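You operate a simulated robot arm through the tools that you are given. There is no shell and no other tool. Be economical: measure what you need, move in short steps, check, and stop when the job is done.

You run a simulated robot arm. Do the job below in one go: nothing can be reset, and whatever is moved stays where it is left.

Task
Put the dark tin labelled "No. 9" from the hob worktop on top of the tamper and the dark tin labelled "No. 2" on top of the olive jar.

It is judged by the outcome, as a careful person would: the job done as asked, and still so three seconds after it is handed in. It fails if anything else is knocked over, pushed out of place, dropped, spilled or broken.

Robot
A 6-joint arm with a two-finger parallel gripper, fixed in place. Base frame: the origin is at the foot of the arm, x ahead of it, y to its left, z up; the work surface is at about z = 0.91. Readings come in m, degrees, newtons and seconds.
With the tool pointing down near the work surface it reaches from about 0.36 to 0.76 m from the base axis. Its first joint turns from -66.0 to 66.0 degrees. Payload 2.45 kg.
The tool frame sits at the grasp point between the pads (the TCP): z along the fingers, y along the line on which they close. The tips reach 0.024 m beyond it. Largest opening 0.068 m; finger width 0.017, thickness 0.01; the body of the gripper, 0.04 by 0.07 m, starts 0.041 m behind the TCP.
Orientation is told as [roll, pitch, yaw] about the base's x, y, z axes, in that order, counted from this pose: with the fingers straight down and closing along the base's y, the tool's x points along the base's -x, its y along +y and its z along -z.

Tools
- The arm moves only by the tool arm_command. Its argument "commands" is a list of rows, each a list of 5 numbers: the gripper command, from -1 (fully open) to 1 (shut), values between in proportion, then the shift along the base's x, y, z in m, then the turn about the base's z in degrees. In form: [[fingers, dx, dy, dz, twist], ...]. A call has 1 to 20 rows; each row is the pose to reach, as a shift and turn from the pose commanded when the call began. Rows are played at 5 a second. More than 0.05 m and 8.6 degrees between two rows, or a gripper value outside its range, and nothing of the call is played. A pose out of reach is approached as far as the arm can. The call stops where the force on the tool passes 40 N (or 10 N more than at its start, if that is more) or the arm is blocked; 0.2 s more then pass. The fingers move at their own pace (about 0.108 m/s each) and stop on an object; they squeeze with about 24 N. The grip force told is the motor's: it shows also when the fingers shut on nothing. Time passes only in rows, and 0.2 s behind the last, so rows that repeat a pose let the fingers close. It gives the time, the measured TCP pose, the force on the tool (base axes), the opening and the grip force at its end, in the units of the frame above (readings bear some noise), and new pictures: "views" is both (left out), scene, wrist or none.
- Cameras (640 x 400 px; columns grow to the right, rows downward): "scene" is fixed at [0.1715, 0.4139, 1.4751]; the picture's right is [-0.74, -0.67, 0.00], its down [-0.31, 0.34, -0.89] and it looks along [0.59, -0.66, -0.46] (base axes); focal length 362 px, centre (320, 200). "wrist" rides on the gripper at [0.084, 0.011, -0.075] in the tool frame; the picture's right is [-0.13, 0.99, 0.00], its down [-0.60, -0.08, -0.79] and it looks along [-0.79, -0.10, 0.61] (tool axes); focal length 251 px, centre (320, 200). There is no depth. A picture from a camera that has moved, and an enlarged one, comes with that camera's place and axes in the base frame and with its lens.
- inspect(camera, box): a new picture of the part [left, top, right, bottom] of that camera's present view, enlarged. No time passes.
- hand_in(): hands the job in; it is judged then, once.

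Go step by step. Nothing tells you positions but the pictures and the camera data: compare them with the known pose of the tool, close in by small moves and look again before you grip or let go. The budget is 90 turns and 170 pictures, counting those below and the enlarged ones. Unless the task says otherwise, let go and move clear before handing in, and close with one line.

The tools are called after ">>>" by a JSON object that holds its "api" and its "payload". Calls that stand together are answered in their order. arm_command: Moves the arm, as the interface text tells. Its arguments: {"type":"object","properties":{"commands":{"type":"array"},"views":{"type":"string","enum":["both","scene","wrist","none"]}},"required":["commands"]} The other tools are called the same way: inspect (camera, box) takes an enlarged picture of a part of a camera's view; hand_in () hands the job in.

At the start:

```text
time: 0.0
ee_pos: [0.5038, 0.0023, 1.3092]
ee_rot: [0.0, 0.0, 0.0]
force: [0.3, -0.4, -0.2]
grip_width: 0.0679
finger_force: 0.0
```

scene: 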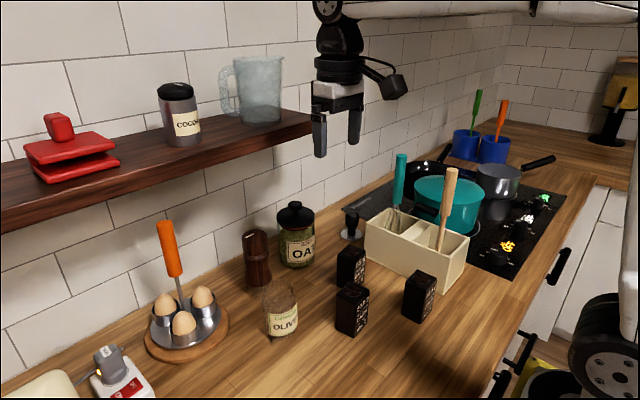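
wrist: 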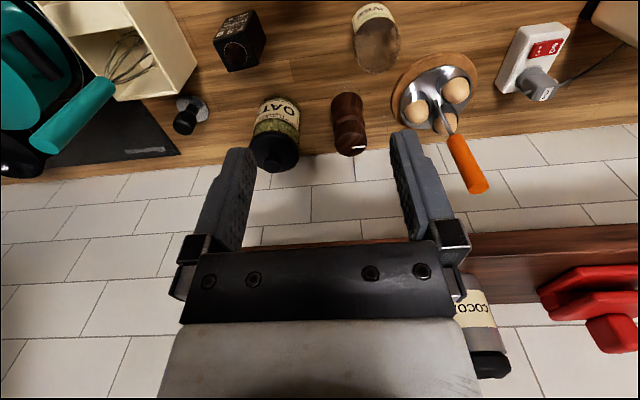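

I see three dark tins on the worktop, the olive jar, and a small tamper near the hob's corner. I'll enlarge to read labels.

>>> {"api": "inspect", "payload": {"camera": "scene", "box": [320, 230, 450, 345]}}

>>> {"api": "inspect", "payload": {"camera": "scene", "box": [230, 190, 390, 350]}}

>>> {"api": "inspect", "payload": {"camera": "wrist", "box": [150, 0, 420, 180]}}

```text
3.48 times, centred on (385, 288) of scene
camera zoom: at [0.1715, 0.4139, 1.4751], right [-0.74, -0.67, 0.0], down [-0.31, 0.34, -0.89], along [0.59, -0.66, -0.46], focal length 1259 px, centre (94, -104)
```

zoom: 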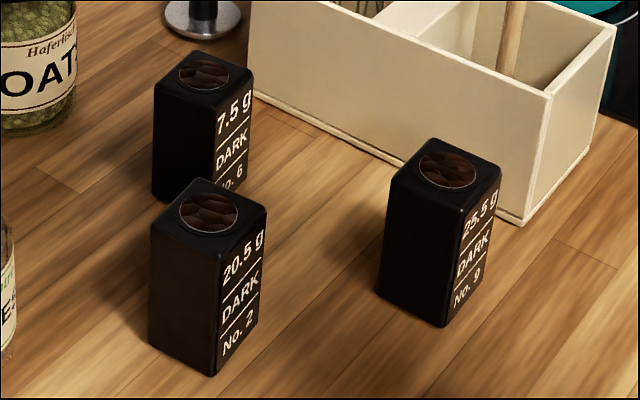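

```text
2.50 times, centred on (310, 270) of scene
camera zoom: at [0.1715, 0.4139, 1.4751], right [-0.74, -0.67, 0.0], down [-0.31, 0.34, -0.89], along [0.59, -0.66, -0.46], focal length 905 px, centre (345, 25)
```

zoom: 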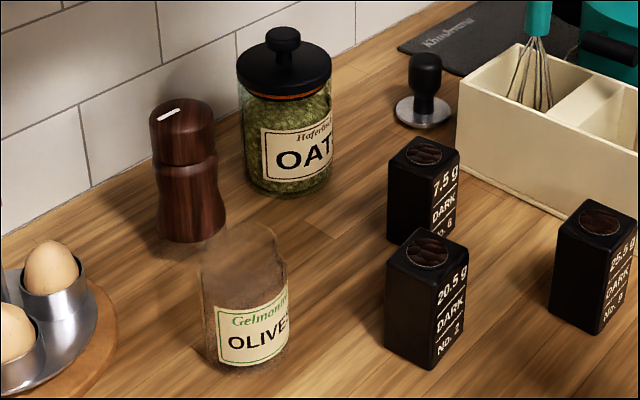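

```text
2.22 times, centred on (285, 90) of wrist
camera zoom: at [0.4197, 0.0165, 1.3864], right [0.13, 0.99, 0.0], down [0.6, -0.08, 0.79], along [0.79, -0.1, -0.61], focal length 559 px, centre (398, 444)
```

zoom: 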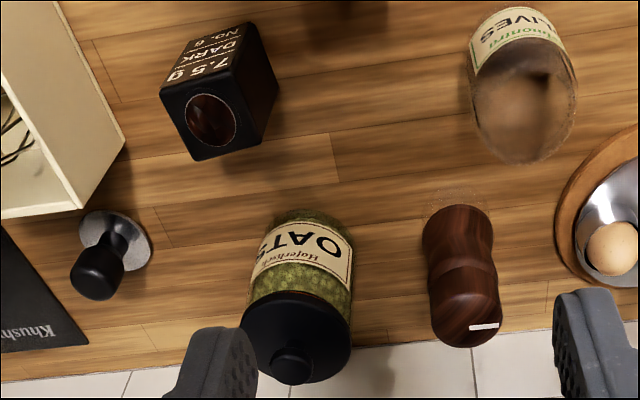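

Tins No. 2 (near x 0.477, y -0.023), No. 9 (0.399, -0.145) and No. 6 (leave alone) are identified; tamper about (0.684, -0.297), olive jar about (0.576, 0.076). First I move above No. 9 and look.

>>> {"api": "arm_command", "payload": {"commands": [[-1, -0.018, -0.025, -0.03, 0], [-1, -0.036, -0.05, -0.06, 0], [-1, -0.054, -0.075, -0.09, 0], [-1, -0.072, -0.1, -0.12, 0], [-1, -0.09, -0.125, -0.15, 0], [-1, -0.105, -0.147, -0.18, 0], [-1, -0.105, -0.147, -0.18, 0]]}}

```text
time: 1.6
ee_pos: [0.3993, -0.1439, 1.1303]
ee_rot: [0.0, -0.1, 0.0]
force: [-0.2, -0.3, 0.2]
grip_width: 0.0678
finger_force: 0.2
camera wrist: at [0.3164, -0.1306, 1.2061], right [0.13, 0.99, 0.0], down [0.6, -0.08, 0.79], along [0.79, -0.1, -0.61], focal length 251 px, centre (320, 200)
```

scene: 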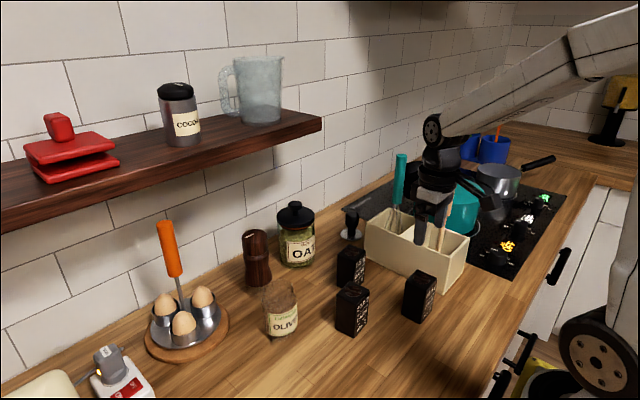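
wrist: 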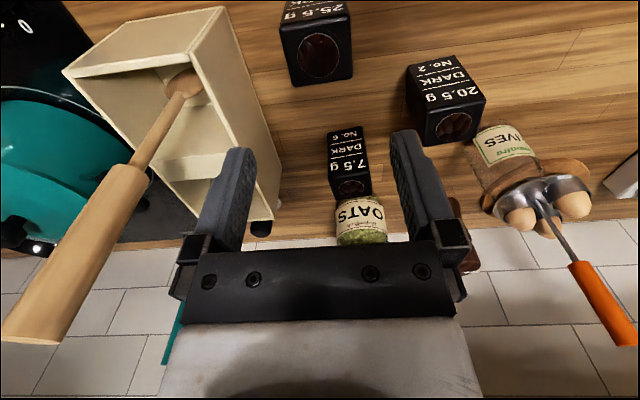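

The arm is above No. 9; its top looks centred near (0.403, -0.142) with edges parallel to the base axes. I enlarge to refine.

>>> {"api": "inspect", "payload": {"camera": "wrist", "box": [240, 0, 400, 100]}}

>>> {"api": "inspect", "payload": {"camera": "scene", "box": [340, 150, 500, 330]}}

```text
4.00 times, centred on (320, 50) of wrist
camera zoom: at [0.3164, -0.1306, 1.2061], right [0.13, 0.99, 0.0], down [0.6, -0.08, 0.79], along [0.79, -0.1, -0.61], focal length 1006 px, centre (320, 800)
```

zoom: 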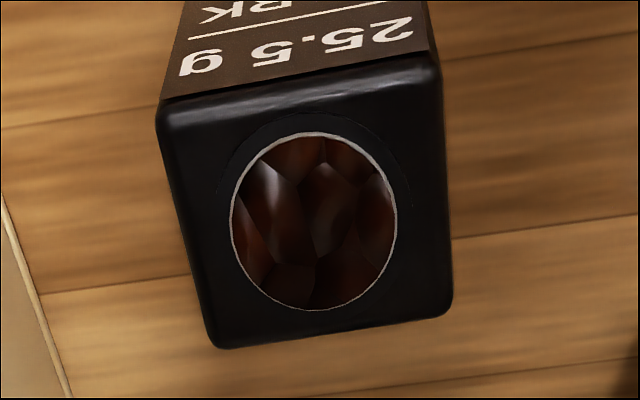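

```text
2.22 times, centred on (420, 240) of scene
camera zoom: at [0.1715, 0.4139, 1.4751], right [-0.74, -0.67, 0.0], down [-0.31, 0.34, -0.89], along [0.59, -0.66, -0.46], focal length 804 px, centre (98, 111)
```

zoom: 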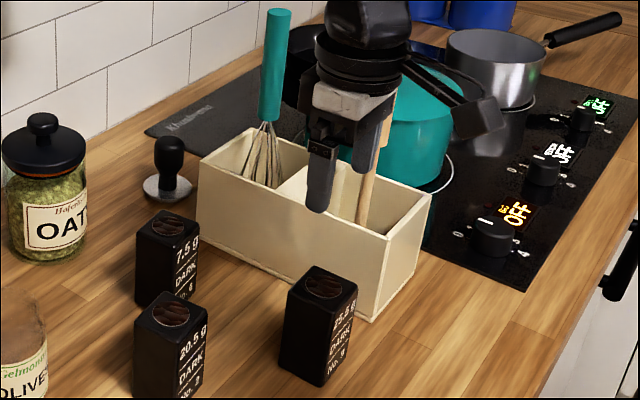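

No. 9's top centre is about (0.401, -0.142), width about 0.045–0.049. I centre and descend part way to check finger clearance.

>>> {"api": "arm_command", "payload": {"commands": [[-1, 0.002, 0.0015, -0.03, 0], [-1, 0.002, 0.0015, -0.06, 0], [-1, 0.002, 0.0015, -0.09, 0], [-1, 0.002, 0.0015, -0.09, 0]]}}

>>> {"api": "inspect", "payload": {"camera": "scene", "box": [360, 210, 480, 330]}}

```text
time: 2.6
ee_pos: [0.3999, -0.1415, 1.0409]
ee_rot: [0.0, 0.0, 0.0]
force: [0.5, -0.3, -0.3]
grip_width: 0.0677
finger_force: 0.1
camera wrist: at [0.317, -0.1294, 1.1169], right [0.13, 0.99, 0.0], down [0.6, -0.08, 0.79], along [0.79, -0.1, -0.61], focal length 251 px, centre (320, 200)
```

scene: 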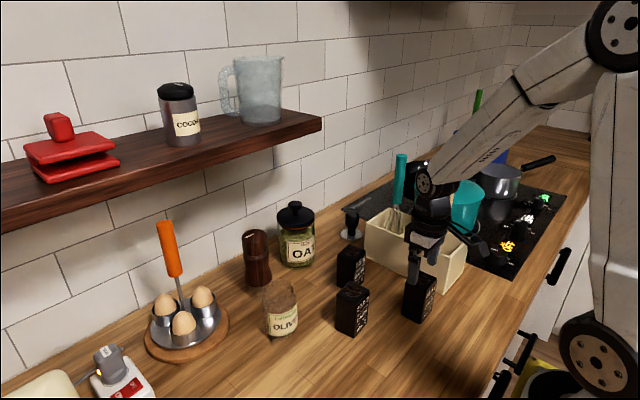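
wrist: 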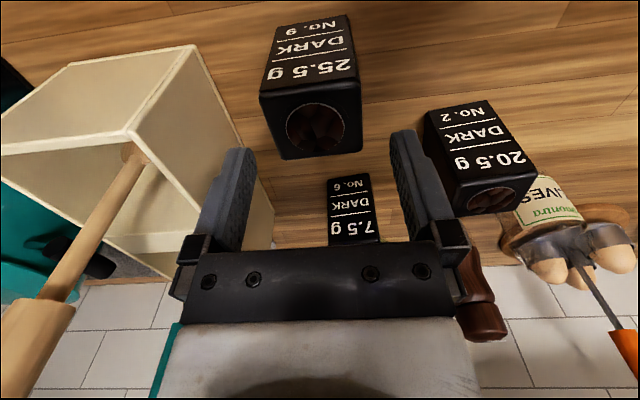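

```text
3.33 times, centred on (420, 270) of scene
camera zoom: at [0.1715, 0.4139, 1.4751], right [-0.74, -0.67, 0.0], down [-0.31, 0.34, -0.89], along [0.59, -0.66, -0.46], focal length 1207 px, centre (-13, -33)
```

zoom: 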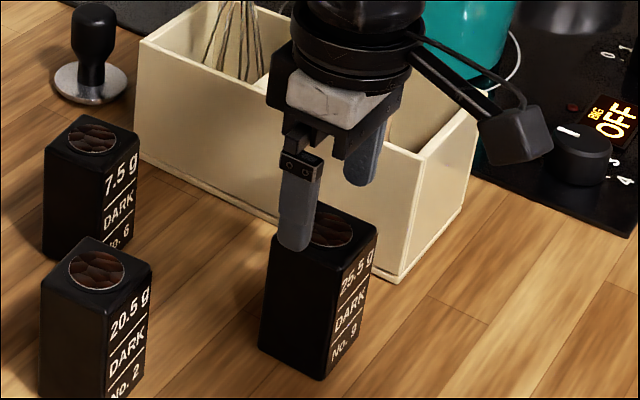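

Alignment holds (tin centre about 0.401, -0.142; fingers straddle it). I descend to z 0.978 and close.

>>> {"api": "arm_command", "payload": {"commands": [[-1, 0.001, -0.0005, -0.02, 0], [-1, 0.001, -0.0005, -0.04, 0], [-1, 0.001, -0.0005, -0.062, 0], [-1, 0.001, -0.0005, -0.062, 0], [1, 0.001, -0.0005, -0.062, 0], [1, 0.001, -0.0005, -0.062, 0], [1, 0.001, -0.0005, -0.062, 0]]}}

>>> {"api": "inspect", "payload": {"camera": "scene", "box": [360, 210, 480, 330]}}

```text
time: 4.2
ee_pos: [0.4012, -0.1439, 0.9786]
ee_rot: [0.0, 0.0, 0.1]
force: [-0.5, -0.4, -0.1]
grip_width: 0.0519
finger_force: 24.0
camera wrist: at [0.3185, -0.1301, 1.0536], right [0.13, 0.99, 0.0], down [0.6, -0.08, 0.79], along [0.79, -0.1, -0.61], focal length 251 px, centre (320, 200)
```

scene: 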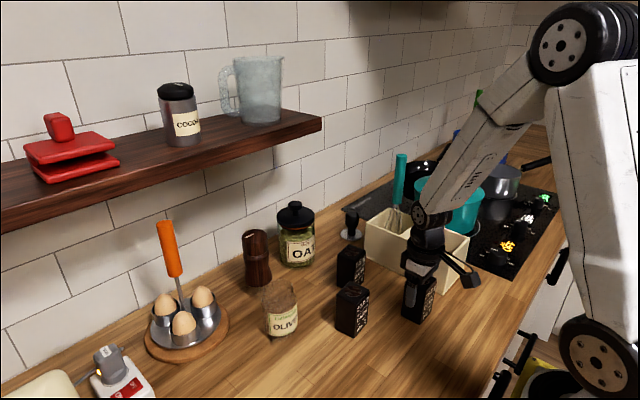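
wrist: 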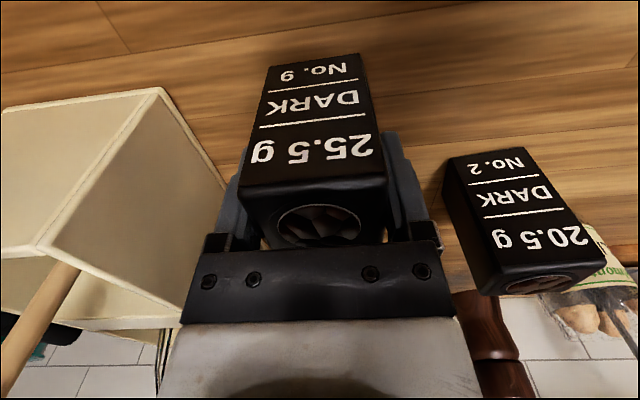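

```text
3.33 times, centred on (420, 270) of scene
camera zoom: at [0.1715, 0.4139, 1.4751], right [-0.74, -0.67, 0.0], down [-0.31, 0.34, -0.89], along [0.59, -0.66, -0.46], focal length 1207 px, centre (-13, -33)
```

zoom: 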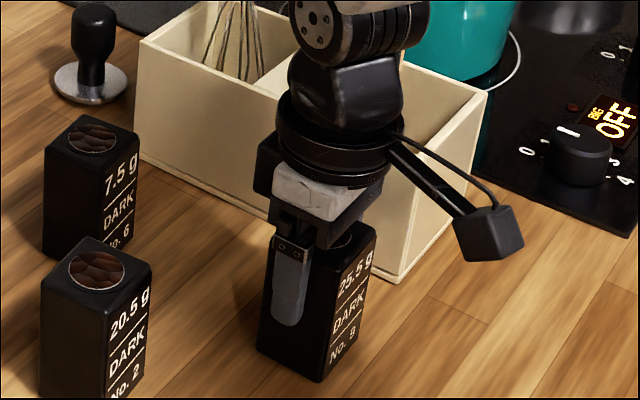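

No. 9 is gripped (0.052 wide). I lift it straight up to z≈1.24, above the whisk, and check it.

>>> {"api": "arm_command", "payload": {"commands": [[1, 0, 0, 0.02, 0], [1, 0, 0, 0.06, 0], [1, 0, 0, 0.105, -6], [1, 0, 0, 0.15, -14], [1, 0, 0, 0.195, -22], [1, 0, 0, 0.24, -30], [1, 0, 0, 0.262, -38], [1, 0, 0, 0.262, -38]]}}

>>> {"api": "inspect", "payload": {"camera": "scene", "box": [350, 50, 530, 230]}}

```text
time: 6.0
ee_pos: [0.4006, -0.1433, 1.2389]
ee_rot: [0.0, 0.0, -38.1]
force: [0.0, -0.3, -1.4]
grip_width: 0.0516
finger_force: 24.1
camera wrist: at [0.3432, -0.0807, 1.3143], right [0.71, 0.7, 0.0], down [0.43, -0.43, 0.79], along [0.56, -0.57, -0.61], focal length 251 px, centre (320, 200)
```

scene: 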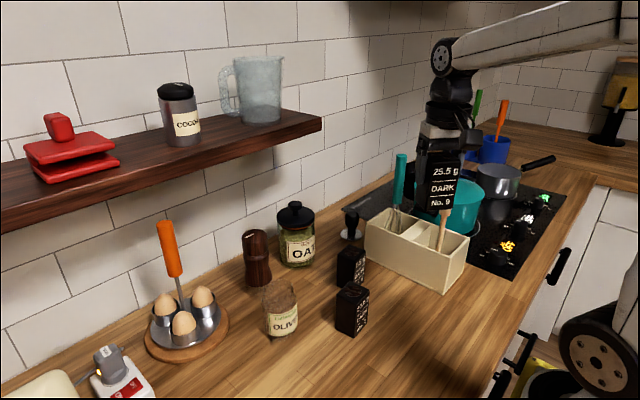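
wrist: 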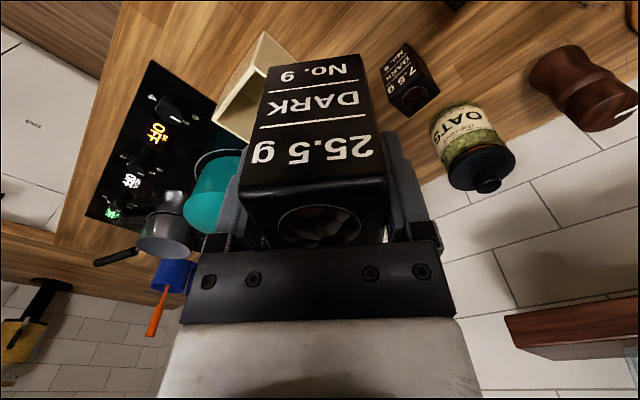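

```text
2.22 times, centred on (440, 140) of scene
camera zoom: at [0.1715, 0.4139, 1.4751], right [-0.74, -0.67, 0.0], down [-0.31, 0.34, -0.89], along [0.59, -0.66, -0.46], focal length 804 px, centre (53, 333)
```

zoom: 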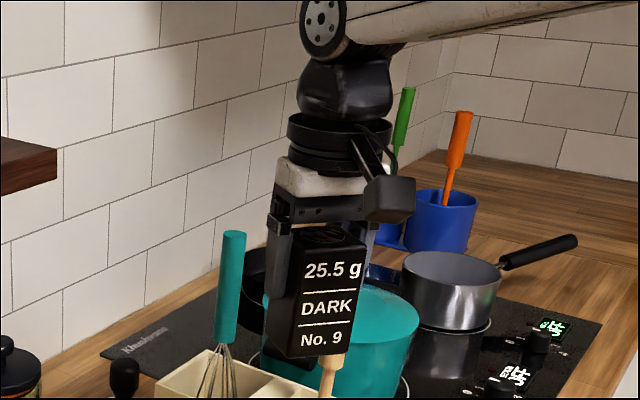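

Tin 9 hangs well, with its centre about 5 mm beyond the TCP (away from the camera). I now carry it high to above the tamper, twisting so that the wrist camera stays away from the whisk.

>>> {"api": "arm_command", "payload": {"commands": [[1, 0.04, -0.021, 0, -3], [1, 0.08, -0.042, 0, -6], [1, 0.12, -0.063, 0, -9], [1, 0.16, -0.083, 0, -12], [1, 0.2, -0.104, 0, -15], [1, 0.24, -0.125, 0, -18], [1, 0.2795, -0.145, 0, -22], [1, 0.2795, -0.145, 0, -22]]}}

>>> {"api": "inspect", "payload": {"camera": "scene", "box": [280, 80, 460, 260]}}

```text
time: 7.8
ee_pos: [0.6581, -0.2747, 1.2294]
ee_rot: [-0.1, -0.1, -60.1]
force: [-0.4, 0.4, -1.3]
grip_width: 0.0517
finger_force: 24.1
out of reach, approached as far as the arm can: row 7, 8
camera wrist: at [0.6275, -0.1956, 1.3055], right [0.92, 0.38, 0.0], down [0.23, -0.56, 0.79], along [0.3, -0.73, -0.61], focal length 251 px, centre (320, 200)
```

scene: 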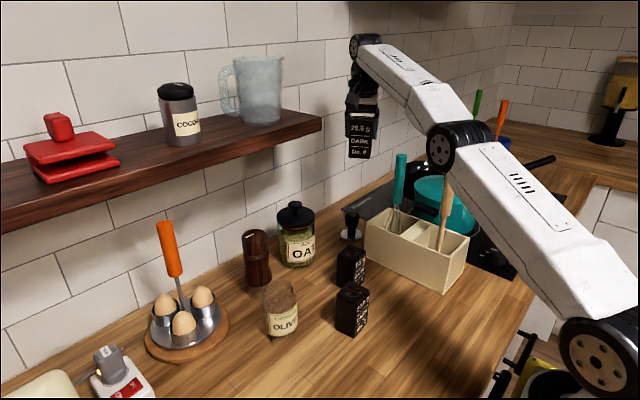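
wrist: 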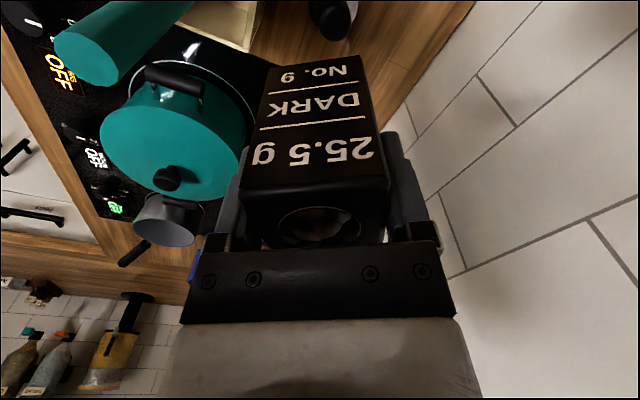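

```text
2.22 times, centred on (370, 170) of scene
camera zoom: at [0.1715, 0.4139, 1.4751], right [-0.74, -0.67, 0.0], down [-0.31, 0.34, -0.89], along [0.59, -0.66, -0.46], focal length 804 px, centre (209, 267)
```

zoom: 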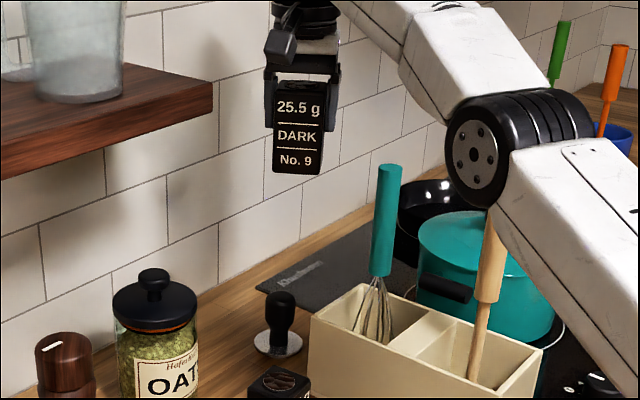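

It's slightly out of reach at this height, but should reach lower down. I descend to z≈1.11, still well above the tamper, and look.

>>> {"api": "arm_command", "payload": {"commands": [[1, 0, 0, -0.04, 0], [1, 0, 0, -0.08, 0], [1, 0, 0, -0.12, 0], [1, 0, 0, -0.13, 0], [1, 0, 0, -0.13, 0]]}}

>>> {"api": "inspect", "payload": {"camera": "scene", "box": [300, 140, 420, 260]}}

```text
time: 9.0
ee_pos: [0.6598, -0.2764, 1.102]
ee_rot: [0.0, 0.0, -59.9]
force: [-0.4, -0.1, -2.0]
grip_width: 0.0517
finger_force: 23.7
camera wrist: at [0.6283, -0.1966, 1.1771], right [0.92, 0.38, 0.0], down [0.23, -0.56, 0.79], along [0.3, -0.73, -0.61], focal length 251 px, centre (320, 200)
```

scene: 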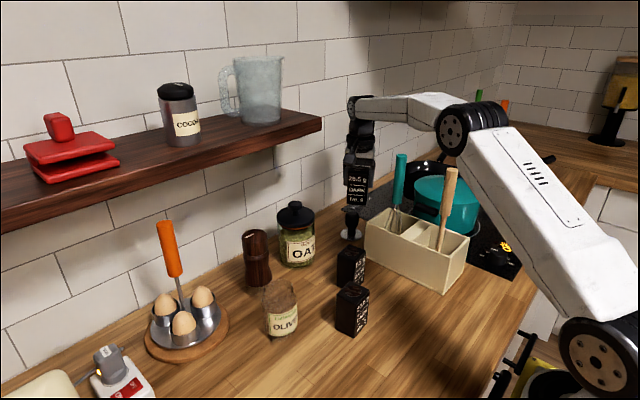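
wrist: 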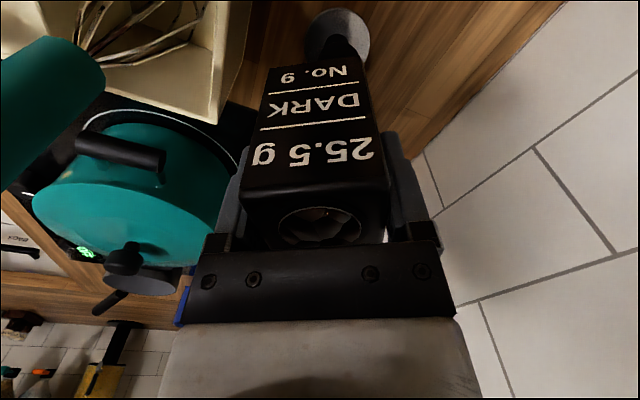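

```text
3.33 times, centred on (360, 200) of scene
camera zoom: at [0.1715, 0.4139, 1.4751], right [-0.74, -0.67, 0.0], down [-0.31, 0.34, -0.89], along [0.59, -0.66, -0.46], focal length 1207 px, centre (187, 200)
```

zoom: 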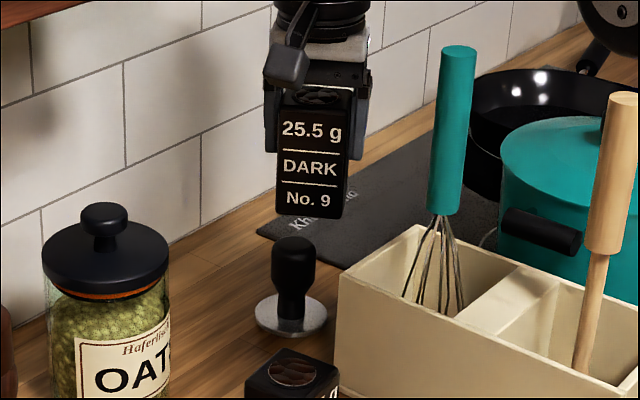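

The tin hovers just short of the tamper. I enlarge the wrist view to locate the tamper exactly.

>>> {"api": "inspect", "payload": {"camera": "wrist", "box": [260, 0, 420, 100]}}

>>> {"api": "inspect", "payload": {"camera": "scene", "box": [325, 190, 385, 245]}}

```text
4.00 times, centred on (340, 50) of wrist
camera zoom: at [0.6283, -0.1966, 1.1771], right [0.92, 0.38, 0.0], down [0.23, -0.56, 0.79], along [0.3, -0.73, -0.61], focal length 1006 px, centre (240, 800)
```

zoom: 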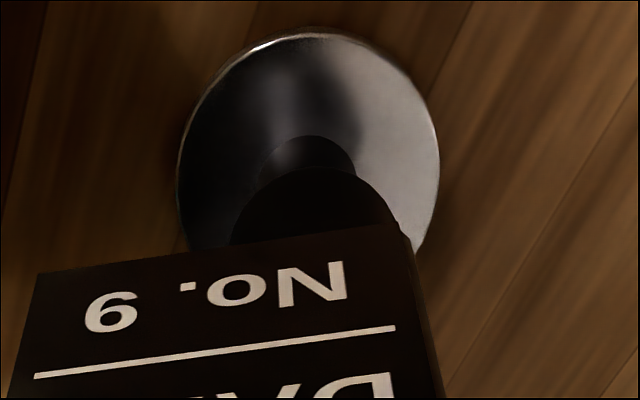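

```text
7.27 times, centred on (355, 218) of scene
camera zoom: at [0.1715, 0.4139, 1.4751], right [-0.74, -0.67, 0.0], down [-0.31, 0.34, -0.89], along [0.59, -0.66, -0.46], focal length 2633 px, centre (66, 73)
```

zoom: 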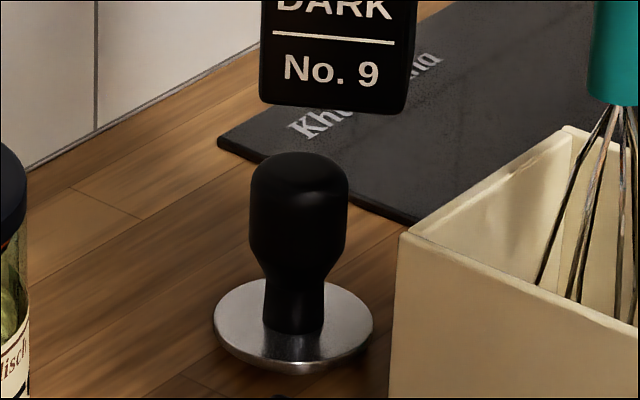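

Tamper's axis comes out near (0.677, -0.281), knob top at z≈0.985, 37 mm wide. I shift 15 mm in x and lower to just above it.

>>> {"api": "arm_command", "payload": {"commands": [[1, 0.007, 0, -0.012, 0], [1, 0.0145, 0, -0.022, 0], [1, 0.0145, 0, -0.022, 0]]}}

>>> {"api": "inspect", "payload": {"camera": "scene", "box": [320, 170, 390, 245]}}

>>> {"api": "inspect", "payload": {"camera": "wrist", "box": [260, 0, 420, 100]}}

```text
time: 9.8
ee_pos: [0.6755, -0.2762, 1.0786]
ee_rot: [0.0, 0.0, -60.0]
force: [-0.9, 1.1, -0.8]
grip_width: 0.0521
finger_force: 24.0
camera wrist: at [0.6434, -0.1964, 1.1548], right [0.92, 0.38, 0.0], down [0.23, -0.56, 0.79], along [0.3, -0.73, -0.61], focal length 251 px, centre (320, 200)
```

scene: 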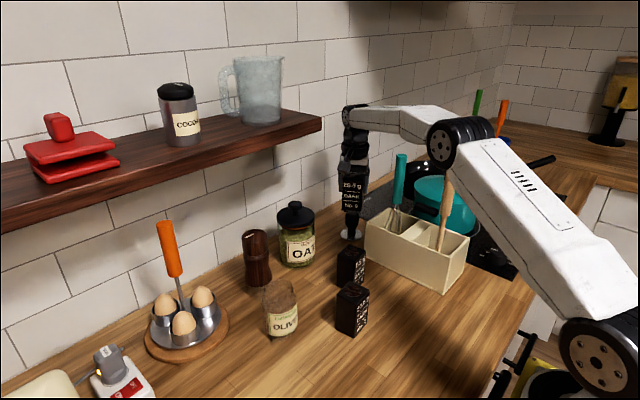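
wrist: 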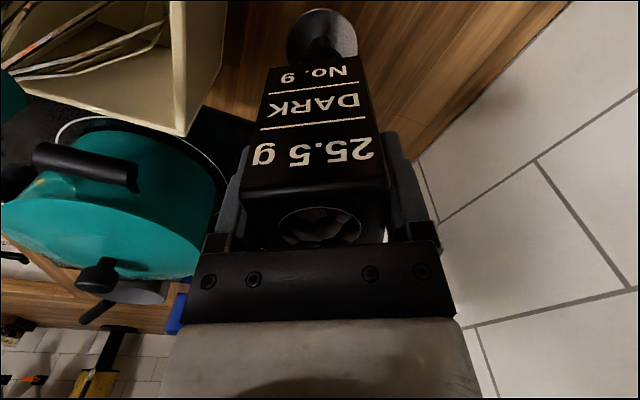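

```text
5.33 times, centred on (355, 208) of scene
camera zoom: at [0.1715, 0.4139, 1.4751], right [-0.74, -0.67, 0.0], down [-0.31, 0.34, -0.89], along [0.59, -0.66, -0.46], focal length 1931 px, centre (133, 160)
```

zoom: 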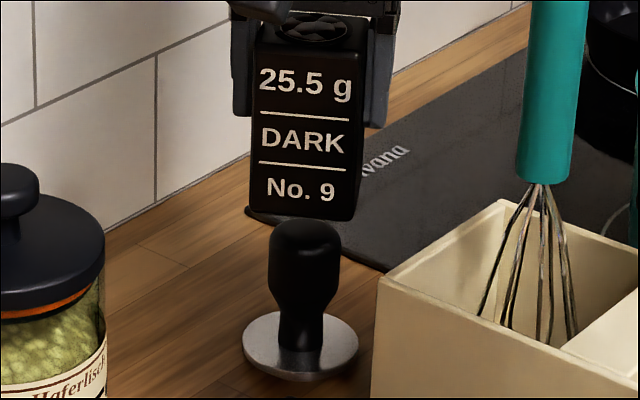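

```text
4.00 times, centred on (340, 50) of wrist
camera zoom: at [0.6434, -0.1964, 1.1548], right [0.92, 0.38, 0.0], down [0.23, -0.56, 0.79], along [0.3, -0.73, -0.61], focal length 1006 px, centre (240, 800)
```

zoom: 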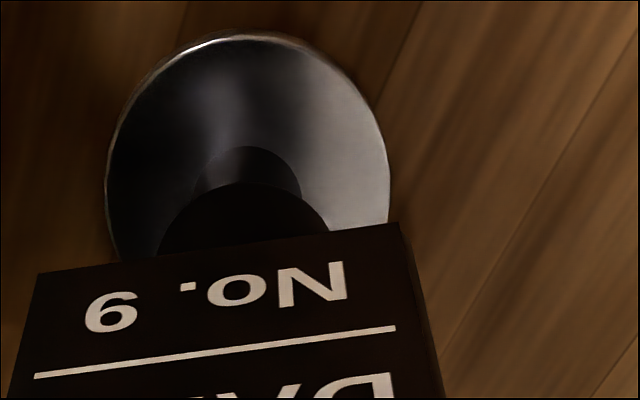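

Laterally centred in both views; the wrist view suggests moving ~4 mm further out. I apply that and lower to about 8 mm above contact.

>>> {"api": "arm_command", "payload": {"commands": [[1, 0.001, -0.0035, 0, 0], [1, 0.001, -0.0035, -0.008, 0], [1, 0.001, -0.0035, -0.016, 0], [1, 0.001, -0.0035, -0.016, 0]], "views": "none"}}

>>> {"api": "inspect", "payload": {"camera": "scene", "box": [320, 170, 390, 245]}}

```text
time: 10.8
ee_pos: [0.6755, -0.2803, 1.0627]
ee_rot: [0.0, 0.0, -59.9]
force: [0.3, 0.7, -1.2]
grip_width: 0.0517
finger_force: 24.0
```

```text
5.33 times, centred on (355, 208) of scene
camera zoom: at [0.1715, 0.4139, 1.4751], right [-0.74, -0.67, 0.0], down [-0.31, 0.34, -0.89], along [0.59, -0.66, -0.46], focal length 1931 px, centre (133, 160)
```

zoom: 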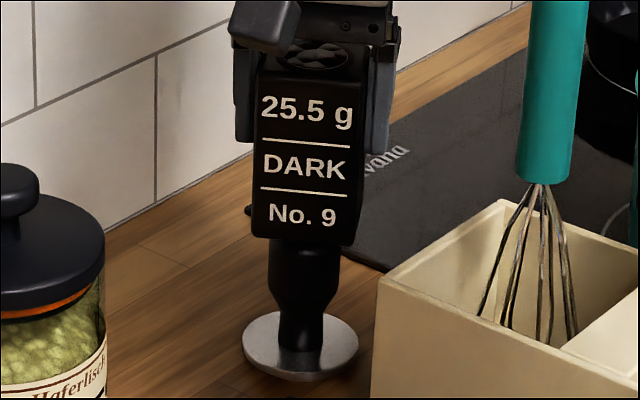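

Still well aligned. I lower in 2 mm steps, watching the force.

>>> {"api": "arm_command", "payload": {"commands": [[1, 0, 0, -0.002, 0], [1, 0, 0, -0.004, 0], [1, 0, 0, -0.006, 0], [1, 0, 0, -0.006, 0]], "views": "none"}}

```text
time: 11.8
ee_pos: [0.6762, -0.2805, 1.0569]
ee_rot: [0.0, 0.0, -60.0]
force: [0.8, 0.4, -0.8]
grip_width: 0.052
finger_force: 23.5
```

>>> {"api": "arm_command", "payload": {"commands": [[1, 0, 0, -0.0015, 0], [1, 0, 0, -0.003, 0], [1, 0, 0, -0.003, 0]], "views": "none"}}

>>> {"api": "inspect", "payload": {"camera": "scene", "box": [320, 170, 390, 245]}}

```text
time: 12.6
ee_pos: [0.6766, -0.2808, 1.0555]
ee_rot: [0.1, -0.3, -60.0]
force: [-1.2, 0.4, 7.0]
grip_width: 0.0515
finger_force: 23.9
```

```text
5.33 times, centred on (355, 208) of scene
camera zoom: at [0.1713, 0.414, 1.4751], right [-0.74, -0.67, 0.0], down [-0.31, 0.34, -0.89], along [0.59, -0.66, -0.46], focal length 1931 px, centre (133, 160)
```

zoom: 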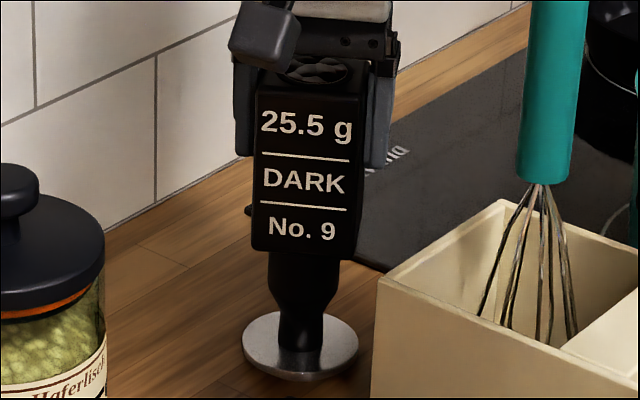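

Contact at z≈1.0555, as predicted. I ease 1 mm up and open gradually.

>>> {"api": "arm_command", "payload": {"commands": [[1, 0, 0, 0.001, 0], [-0.4, 0, 0, 0.001, 0], [-0.55, 0, 0, 0.001, 0], [-0.65, 0, 0, 0.001, 0], [-0.8, 0, 0, 0.001, 0], [-1, 0, 0, 0.001, 0], [-1, 0, 0, 0.001, 0]], "views": "wrist"}}

>>> {"api": "inspect", "payload": {"camera": "scene", "box": [320, 170, 390, 245]}}

```text
time: 14.2
ee_pos: [0.6755, -0.2814, 1.055]
ee_rot: [0.0, -0.1, -60.1]
force: [0.0, -0.3, 0.5]
grip_width: 0.0679
finger_force: 0.0
camera wrist: at [0.6436, -0.2004, 1.1307], right [0.92, 0.38, 0.0], down [0.23, -0.56, 0.79], along [0.3, -0.73, -0.61], focal length 251 px, centre (320, 200)
```

wrist: 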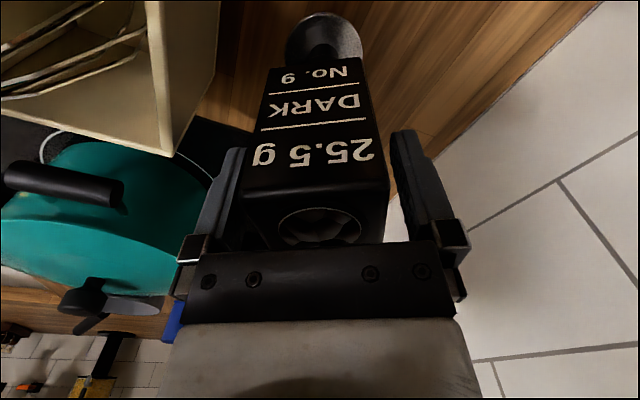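

```text
5.33 times, centred on (355, 208) of scene
camera zoom: at [0.1715, 0.4139, 1.4751], right [-0.74, -0.67, 0.0], down [-0.31, 0.34, -0.89], along [0.59, -0.66, -0.46], focal length 1931 px, centre (133, 160)
```

zoom: 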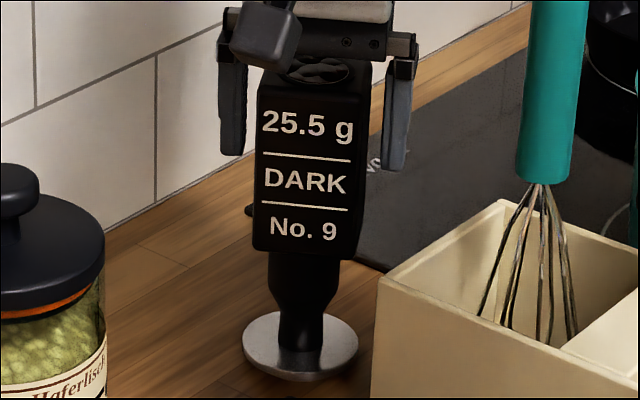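

The tin stands by itself on the tamper. I raise the gripper in small steps, checking that the reach limit does not pull it sideways.

>>> {"api": "arm_command", "payload": {"commands": [[-1, 0, 0, 0.008, 0], [-1, 0, 0, 0.016, 0], [-1, 0, 0, 0.024, 0], [-1, 0, 0, 0.024, 0]], "views": "none"}}

>>> {"api": "arm_command", "payload": {"commands": [[-1, 0, 0, 0.008, 0], [-1, 0, 0, 0.016, 0], [-1, 0, 0, 0.024, 0], [-1, 0, 0, 0.024, 0]], "views": "none"}}

>>> {"api": "inspect", "payload": {"camera": "scene", "box": [310, 120, 430, 245]}}

```text
time: 15.2
ee_pos: [0.6764, -0.2809, 1.0786]
ee_rot: [0.1, -0.1, -60.0]
force: [0.3, -0.2, 0.1]
grip_width: 0.0681
finger_force: 0.0
```

```text
time: 16.2
ee_pos: [0.6766, -0.2794, 1.1032]
ee_rot: [0.0, -0.1, -60.0]
force: [0.3, -0.1, 0.1]
grip_width: 0.068
finger_force: 0.0
```

```text
3.20 times, centred on (370, 182) of scene
camera zoom: at [0.1715, 0.4139, 1.4751], right [-0.74, -0.67, 0.0], down [-0.31, 0.34, -0.89], along [0.59, -0.66, -0.46], focal length 1158 px, centre (160, 256)
```

zoom: 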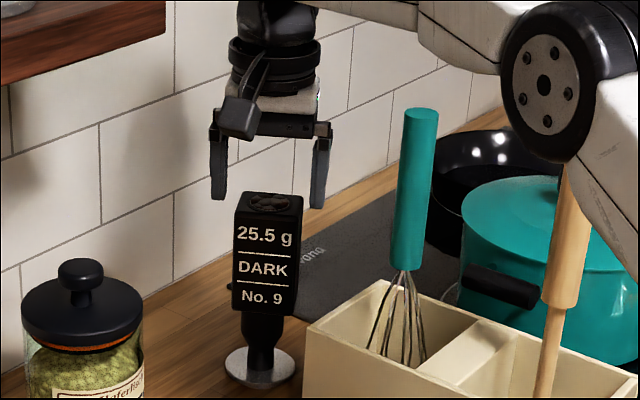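

Tin 9 stands clear and upright. I now retreat up and travel to above No. 2, untwisting on the way.

>>> {"api": "arm_command", "payload": {"commands": [[-1, 0, 0, 0.02, 0], [-1, -0.015, 0.01, 0.045, 3], [-1, -0.04, 0.03, 0.06, 10], [-1, -0.068, 0.06, 0.06, 17], [-1, -0.096, 0.095, 0.06, 24], [-1, -0.124, 0.13, 0.06, 31], [-1, -0.152, 0.165, 0.06, 38], [-1, -0.18, 0.2, 0.06, 45], [-1, -0.195, 0.235, 0.05, 52], [-1, -0.197, 0.26, 0.03, 60], [-1, -0.197, 0.26, 0.03, 60]]}}

>>> {"api": "inspect", "payload": {"camera": "wrist", "box": [240, 0, 400, 100]}}

```text
time: 18.6
ee_pos: [0.479, -0.0207, 1.1317]
ee_rot: [0.0, -0.1, 0.1]
force: [0.0, -0.2, 0.0]
grip_width: 0.0679
finger_force: 0.1
camera wrist: at [0.3953, -0.007, 1.2087], right [0.13, 0.99, 0.0], down [0.6, -0.08, 0.79], along [0.79, -0.1, -0.61], focal length 251 px, centre (320, 200)
```

scene: 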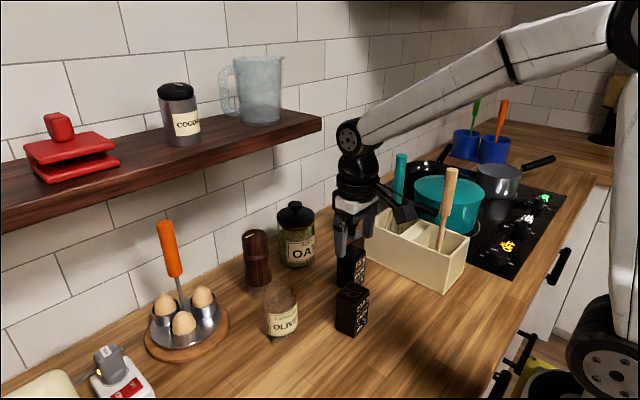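
wrist: 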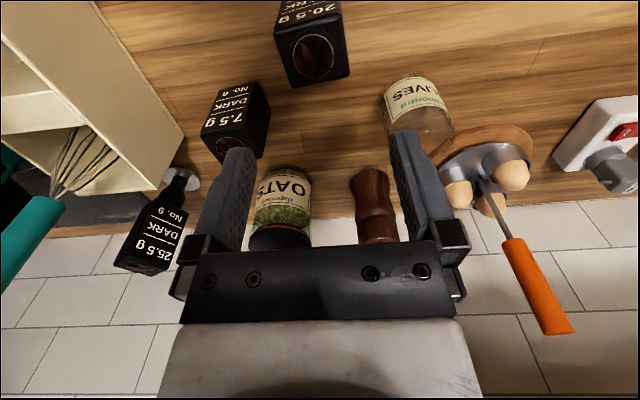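

```text
4.00 times, centred on (320, 50) of wrist
camera zoom: at [0.3953, -0.007, 1.2087], right [0.13, 0.99, 0.0], down [0.6, -0.08, 0.79], along [0.79, -0.1, -0.61], focal length 1006 px, centre (320, 800)
```

zoom: 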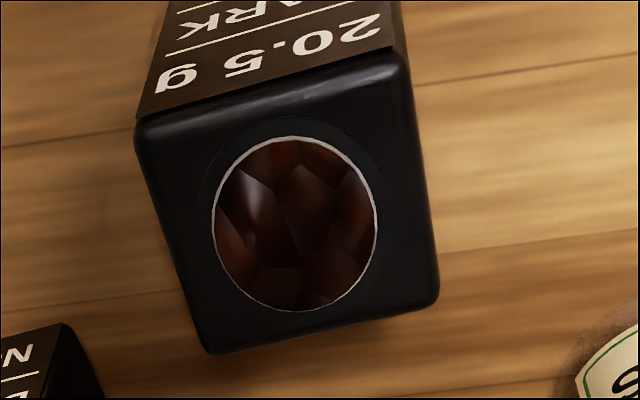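

No. 2's top is centred near (0.486, -0.024) with about 4° of yaw. I align, descend and look once before gripping.

>>> {"api": "arm_command", "payload": {"commands": [[-1, 0.0015, -0.003, -0.03, 2], [-1, 0.0015, -0.003, -0.06, 4], [-1, 0.0015, -0.003, -0.09, 4], [-1, 0.0015, -0.003, -0.09, 4]], "views": "wrist"}}

>>> {"api": "inspect", "payload": {"camera": "scene", "box": [240, 210, 400, 350]}}

```text
time: 19.6
ee_pos: [0.4802, -0.0232, 1.0421]
ee_rot: [0.0, -0.1, 3.9]
force: [-0.6, -0.8, 0.2]
grip_width: 0.0682
finger_force: 0.1
camera wrist: at [0.3962, -0.0165, 1.1182], right [0.06, 1.0, 0.0], down [0.61, -0.04, 0.79], along [0.79, -0.05, -0.61], focal length 251 px, centre (320, 200)
```

wrist: 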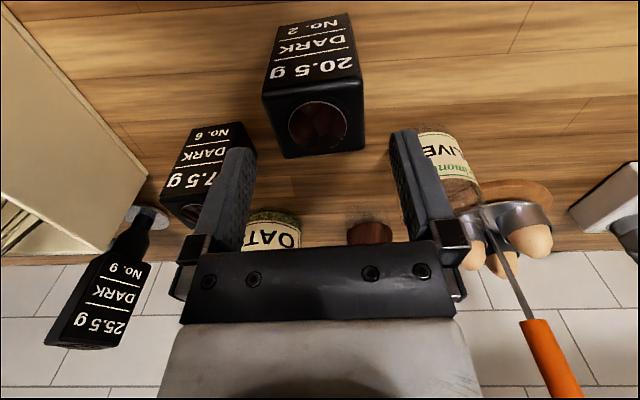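

```text
2.86 times, centred on (320, 280) of scene
camera zoom: at [0.1715, 0.4139, 1.4751], right [-0.74, -0.67, 0.0], down [-0.31, 0.34, -0.89], along [0.59, -0.66, -0.46], focal length 1034 px, centre (320, -29)
```

zoom: 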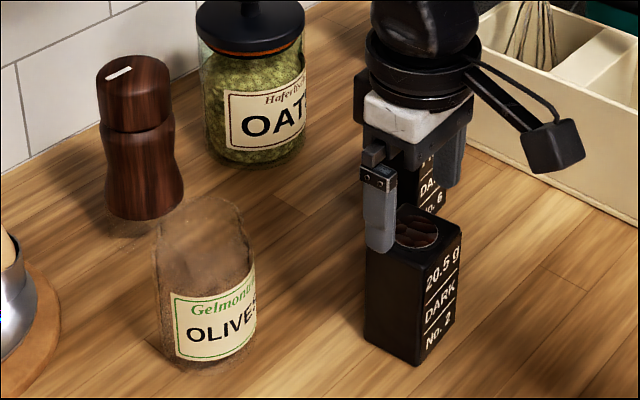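

The view matches the successful approach to No. 9. Descend and grip.

>>> {"api": "arm_command", "payload": {"commands": [[-1, 0, 0, -0.02, 0], [-1, 0, 0, -0.04, 0], [-1, 0, 0, -0.062, 0], [-1, 0, 0, -0.062, 0], [1, 0, 0, -0.062, 0], [1, 0, 0, -0.062, 0], [1, 0, 0, -0.062, 0]], "views": "none"}}

>>> {"api": "arm_command", "payload": {"commands": [[1, 0, 0, 0.02, 0], [1, 0, 0, 0.06, 0], [1, 0, 0, 0.1, 0], [1, 0, 0, 0.13, 0], [1, 0, 0, 0.13, 0]]}}

>>> {"api": "inspect", "payload": {"camera": "scene", "box": [240, 100, 400, 350]}}

```text
time: 21.2
ee_pos: [0.4803, -0.0235, 0.9804]
ee_rot: [0.0, 0.0, 4.0]
force: [0.5, 0.4, 0.7]
grip_width: 0.052
finger_force: 23.7
```

```text
time: 22.4
ee_pos: [0.4809, -0.0221, 1.1127]
ee_rot: [0.1, 0.0, 4.1]
force: [0.3, 0.8, -0.8]
grip_width: 0.0519
finger_force: 23.9
camera wrist: at [0.3968, -0.0157, 1.1876], right [0.06, 1.0, 0.0], down [0.61, -0.04, 0.79], along [0.79, -0.05, -0.61], focal length 251 px, centre (320, 200)
```

scene: 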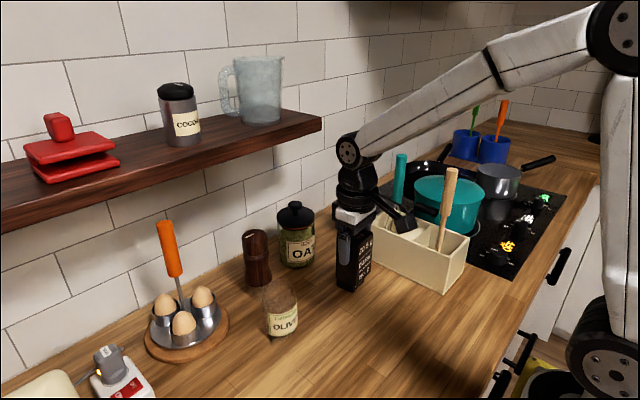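
wrist: 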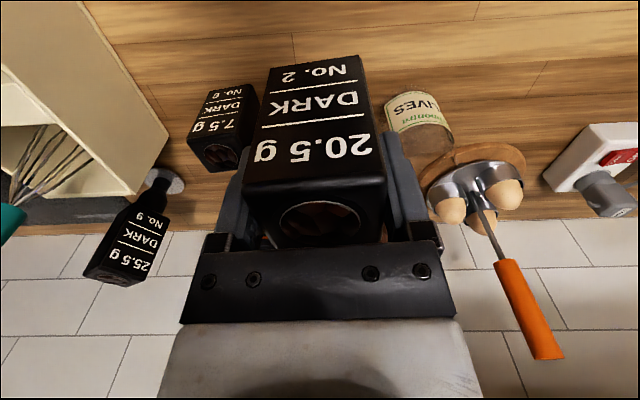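

```text
1.60 times, centred on (320, 225) of scene
camera zoom: at [0.1715, 0.4139, 1.4751], right [-0.74, -0.67, 0.0], down [-0.31, 0.34, -0.89], along [0.59, -0.66, -0.46], focal length 579 px, centre (320, 160)
```

zoom: 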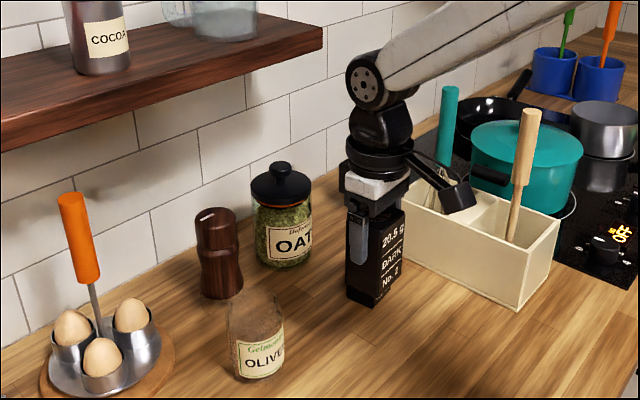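

No. 2 is gripped and lifted. I enlarge the jar in both views to locate its top and judge whether it's flat.

>>> {"api": "inspect", "payload": {"camera": "wrist", "box": [360, 70, 480, 190]}}

>>> {"api": "inspect", "payload": {"camera": "scene", "box": [245, 265, 315, 350]}}

```text
3.33 times, centred on (420, 130) of wrist
camera zoom: at [0.3968, -0.0157, 1.1876], right [0.06, 1.0, 0.0], down [0.61, -0.04, 0.79], along [0.79, -0.05, -0.61], focal length 838 px, centre (-13, 433)
```

zoom: 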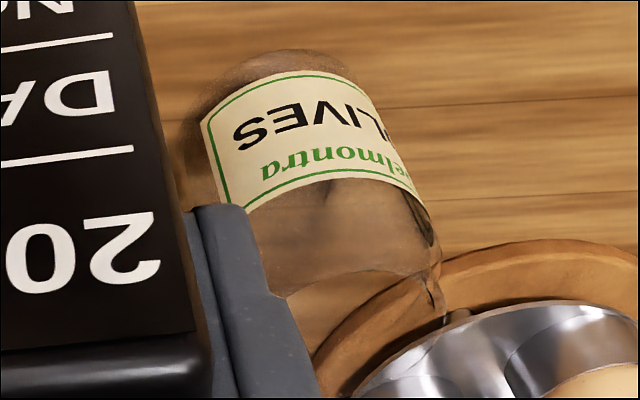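

```text
4.71 times, centred on (280, 308) of scene
camera zoom: at [0.1715, 0.4139, 1.4751], right [-0.74, -0.67, 0.0], down [-0.31, 0.34, -0.89], along [0.59, -0.66, -0.46], focal length 1704 px, centre (508, -306)
```

zoom: 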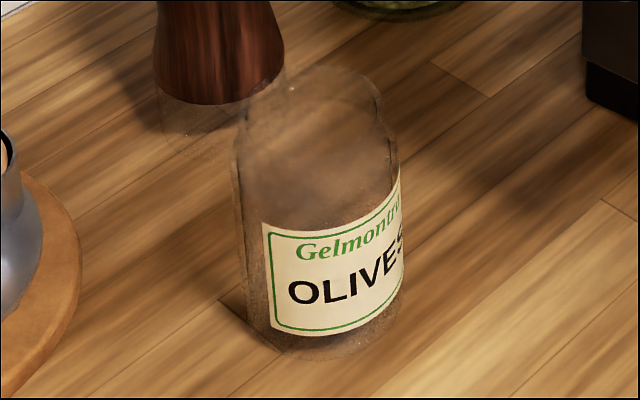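

Jar axis is near (0.574, 0.079), top about z 1.015; the shelf's front edge (x≈0.668, z≈1.255) leaves room. I move to hover over the jar.

>>> {"api": "arm_command", "payload": {"commands": [[1, 0, 0, 0.025, 0], [1, 0.03, 0.033, 0.025, 0], [1, 0.06, 0.067, 0.025, 0], [1, 0.086, 0.1, 0.025, 0], [1, 0.086, 0.1, 0.01, 0], [1, 0.086, 0.1, 0.01, 0]]}}

>>> {"api": "inspect", "payload": {"camera": "scene", "box": [230, 210, 330, 350]}}

>>> {"api": "inspect", "payload": {"camera": "wrist", "box": [220, 0, 460, 150]}}

```text
time: 23.8
ee_pos: [0.5672, 0.0777, 1.1215]
ee_rot: [-0.1, 0.0, 4.0]
force: [-0.6, 0.7, -0.8]
grip_width: 0.0515
finger_force: 24.3
camera wrist: at [0.4831, 0.0841, 1.1969], right [0.06, 1.0, 0.0], down [0.61, -0.04, 0.79], along [0.79, -0.05, -0.61], focal length 251 px, centre (320, 200)
```

scene: 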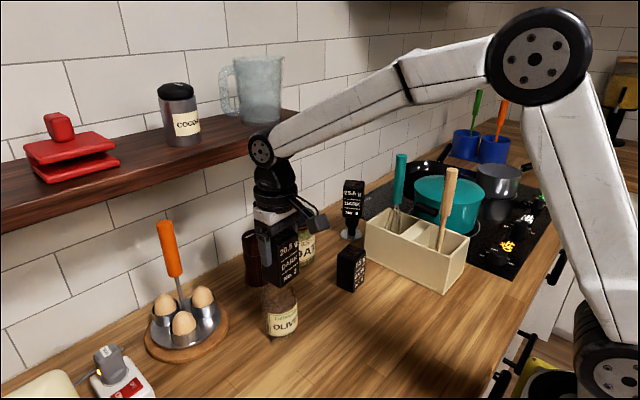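
wrist: 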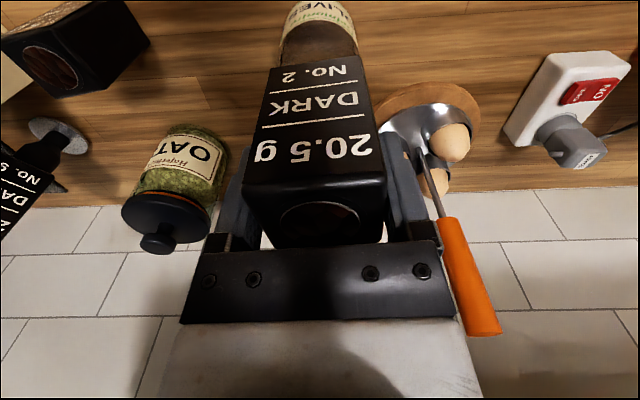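

```text
2.86 times, centred on (280, 280) of scene
camera zoom: at [0.1715, 0.4139, 1.4751], right [-0.74, -0.67, 0.0], down [-0.31, 0.34, -0.89], along [0.59, -0.66, -0.46], focal length 1034 px, centre (434, -29)
```

zoom: 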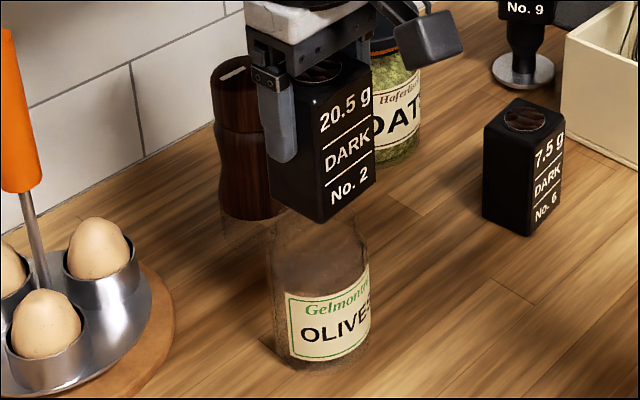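

```text
2.67 times, centred on (340, 75) of wrist
camera zoom: at [0.4831, 0.0841, 1.1969], right [0.06, 1.0, 0.0], down [0.61, -0.04, 0.79], along [0.79, -0.05, -0.61], focal length 670 px, centre (267, 533)
```

zoom: 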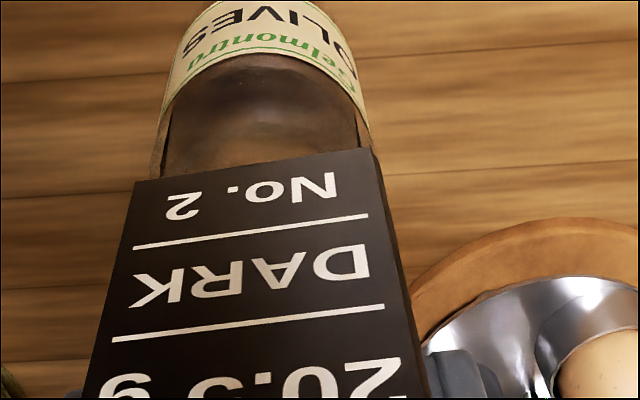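

Wrist view shows good y alignment; the scene view says the tin should go ~8 mm further in x. I shift and lower to ~10 mm above contact.

>>> {"api": "arm_command", "payload": {"commands": [[1, 0.008, 0.0005, 0, 0], [1, 0.008, 0.0005, -0.012, 0], [1, 0.008, 0.0005, -0.024, 0], [1, 0.008, 0.0005, -0.024, 0]], "views": "wrist"}}

>>> {"api": "inspect", "payload": {"camera": "scene", "box": [240, 220, 320, 350]}}

>>> {"api": "inspect", "payload": {"camera": "wrist", "box": [220, 0, 460, 150]}}

```text
time: 24.8
ee_pos: [0.5749, 0.0758, 1.0973]
ee_rot: [0.1, -0.1, 4.0]
force: [-0.3, 0.3, -2.3]
grip_width: 0.0519
finger_force: 24.2
camera wrist: at [0.4914, 0.0833, 1.1727], right [0.06, 1.0, 0.0], down [0.61, -0.04, 0.79], along [0.79, -0.05, -0.61], focal length 251 px, centre (320, 200)
```

wrist: 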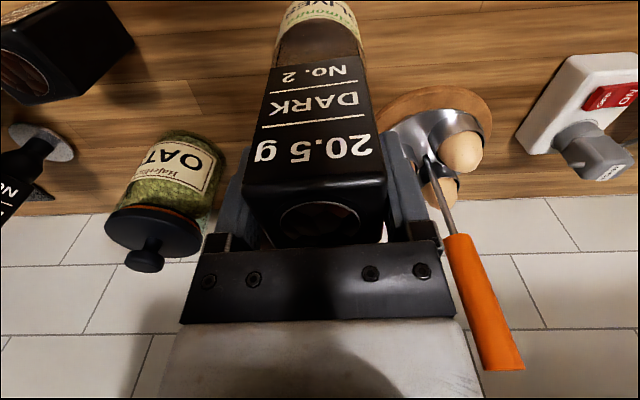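

```text
3.08 times, centred on (280, 285) of scene
camera zoom: at [0.1715, 0.4139, 1.4751], right [-0.74, -0.67, 0.0], down [-0.31, 0.34, -0.89], along [0.59, -0.66, -0.46], focal length 1114 px, centre (443, -62)
```

zoom: 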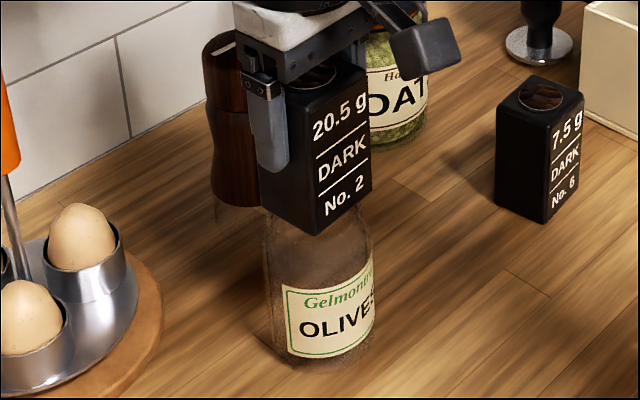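

```text
2.67 times, centred on (340, 75) of wrist
camera zoom: at [0.4914, 0.0833, 1.1727], right [0.06, 1.0, 0.0], down [0.61, -0.04, 0.79], along [0.79, -0.05, -0.61], focal length 670 px, centre (267, 533)
```

zoom: 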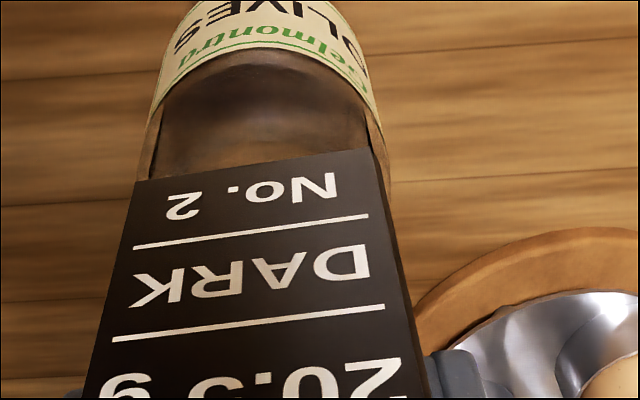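

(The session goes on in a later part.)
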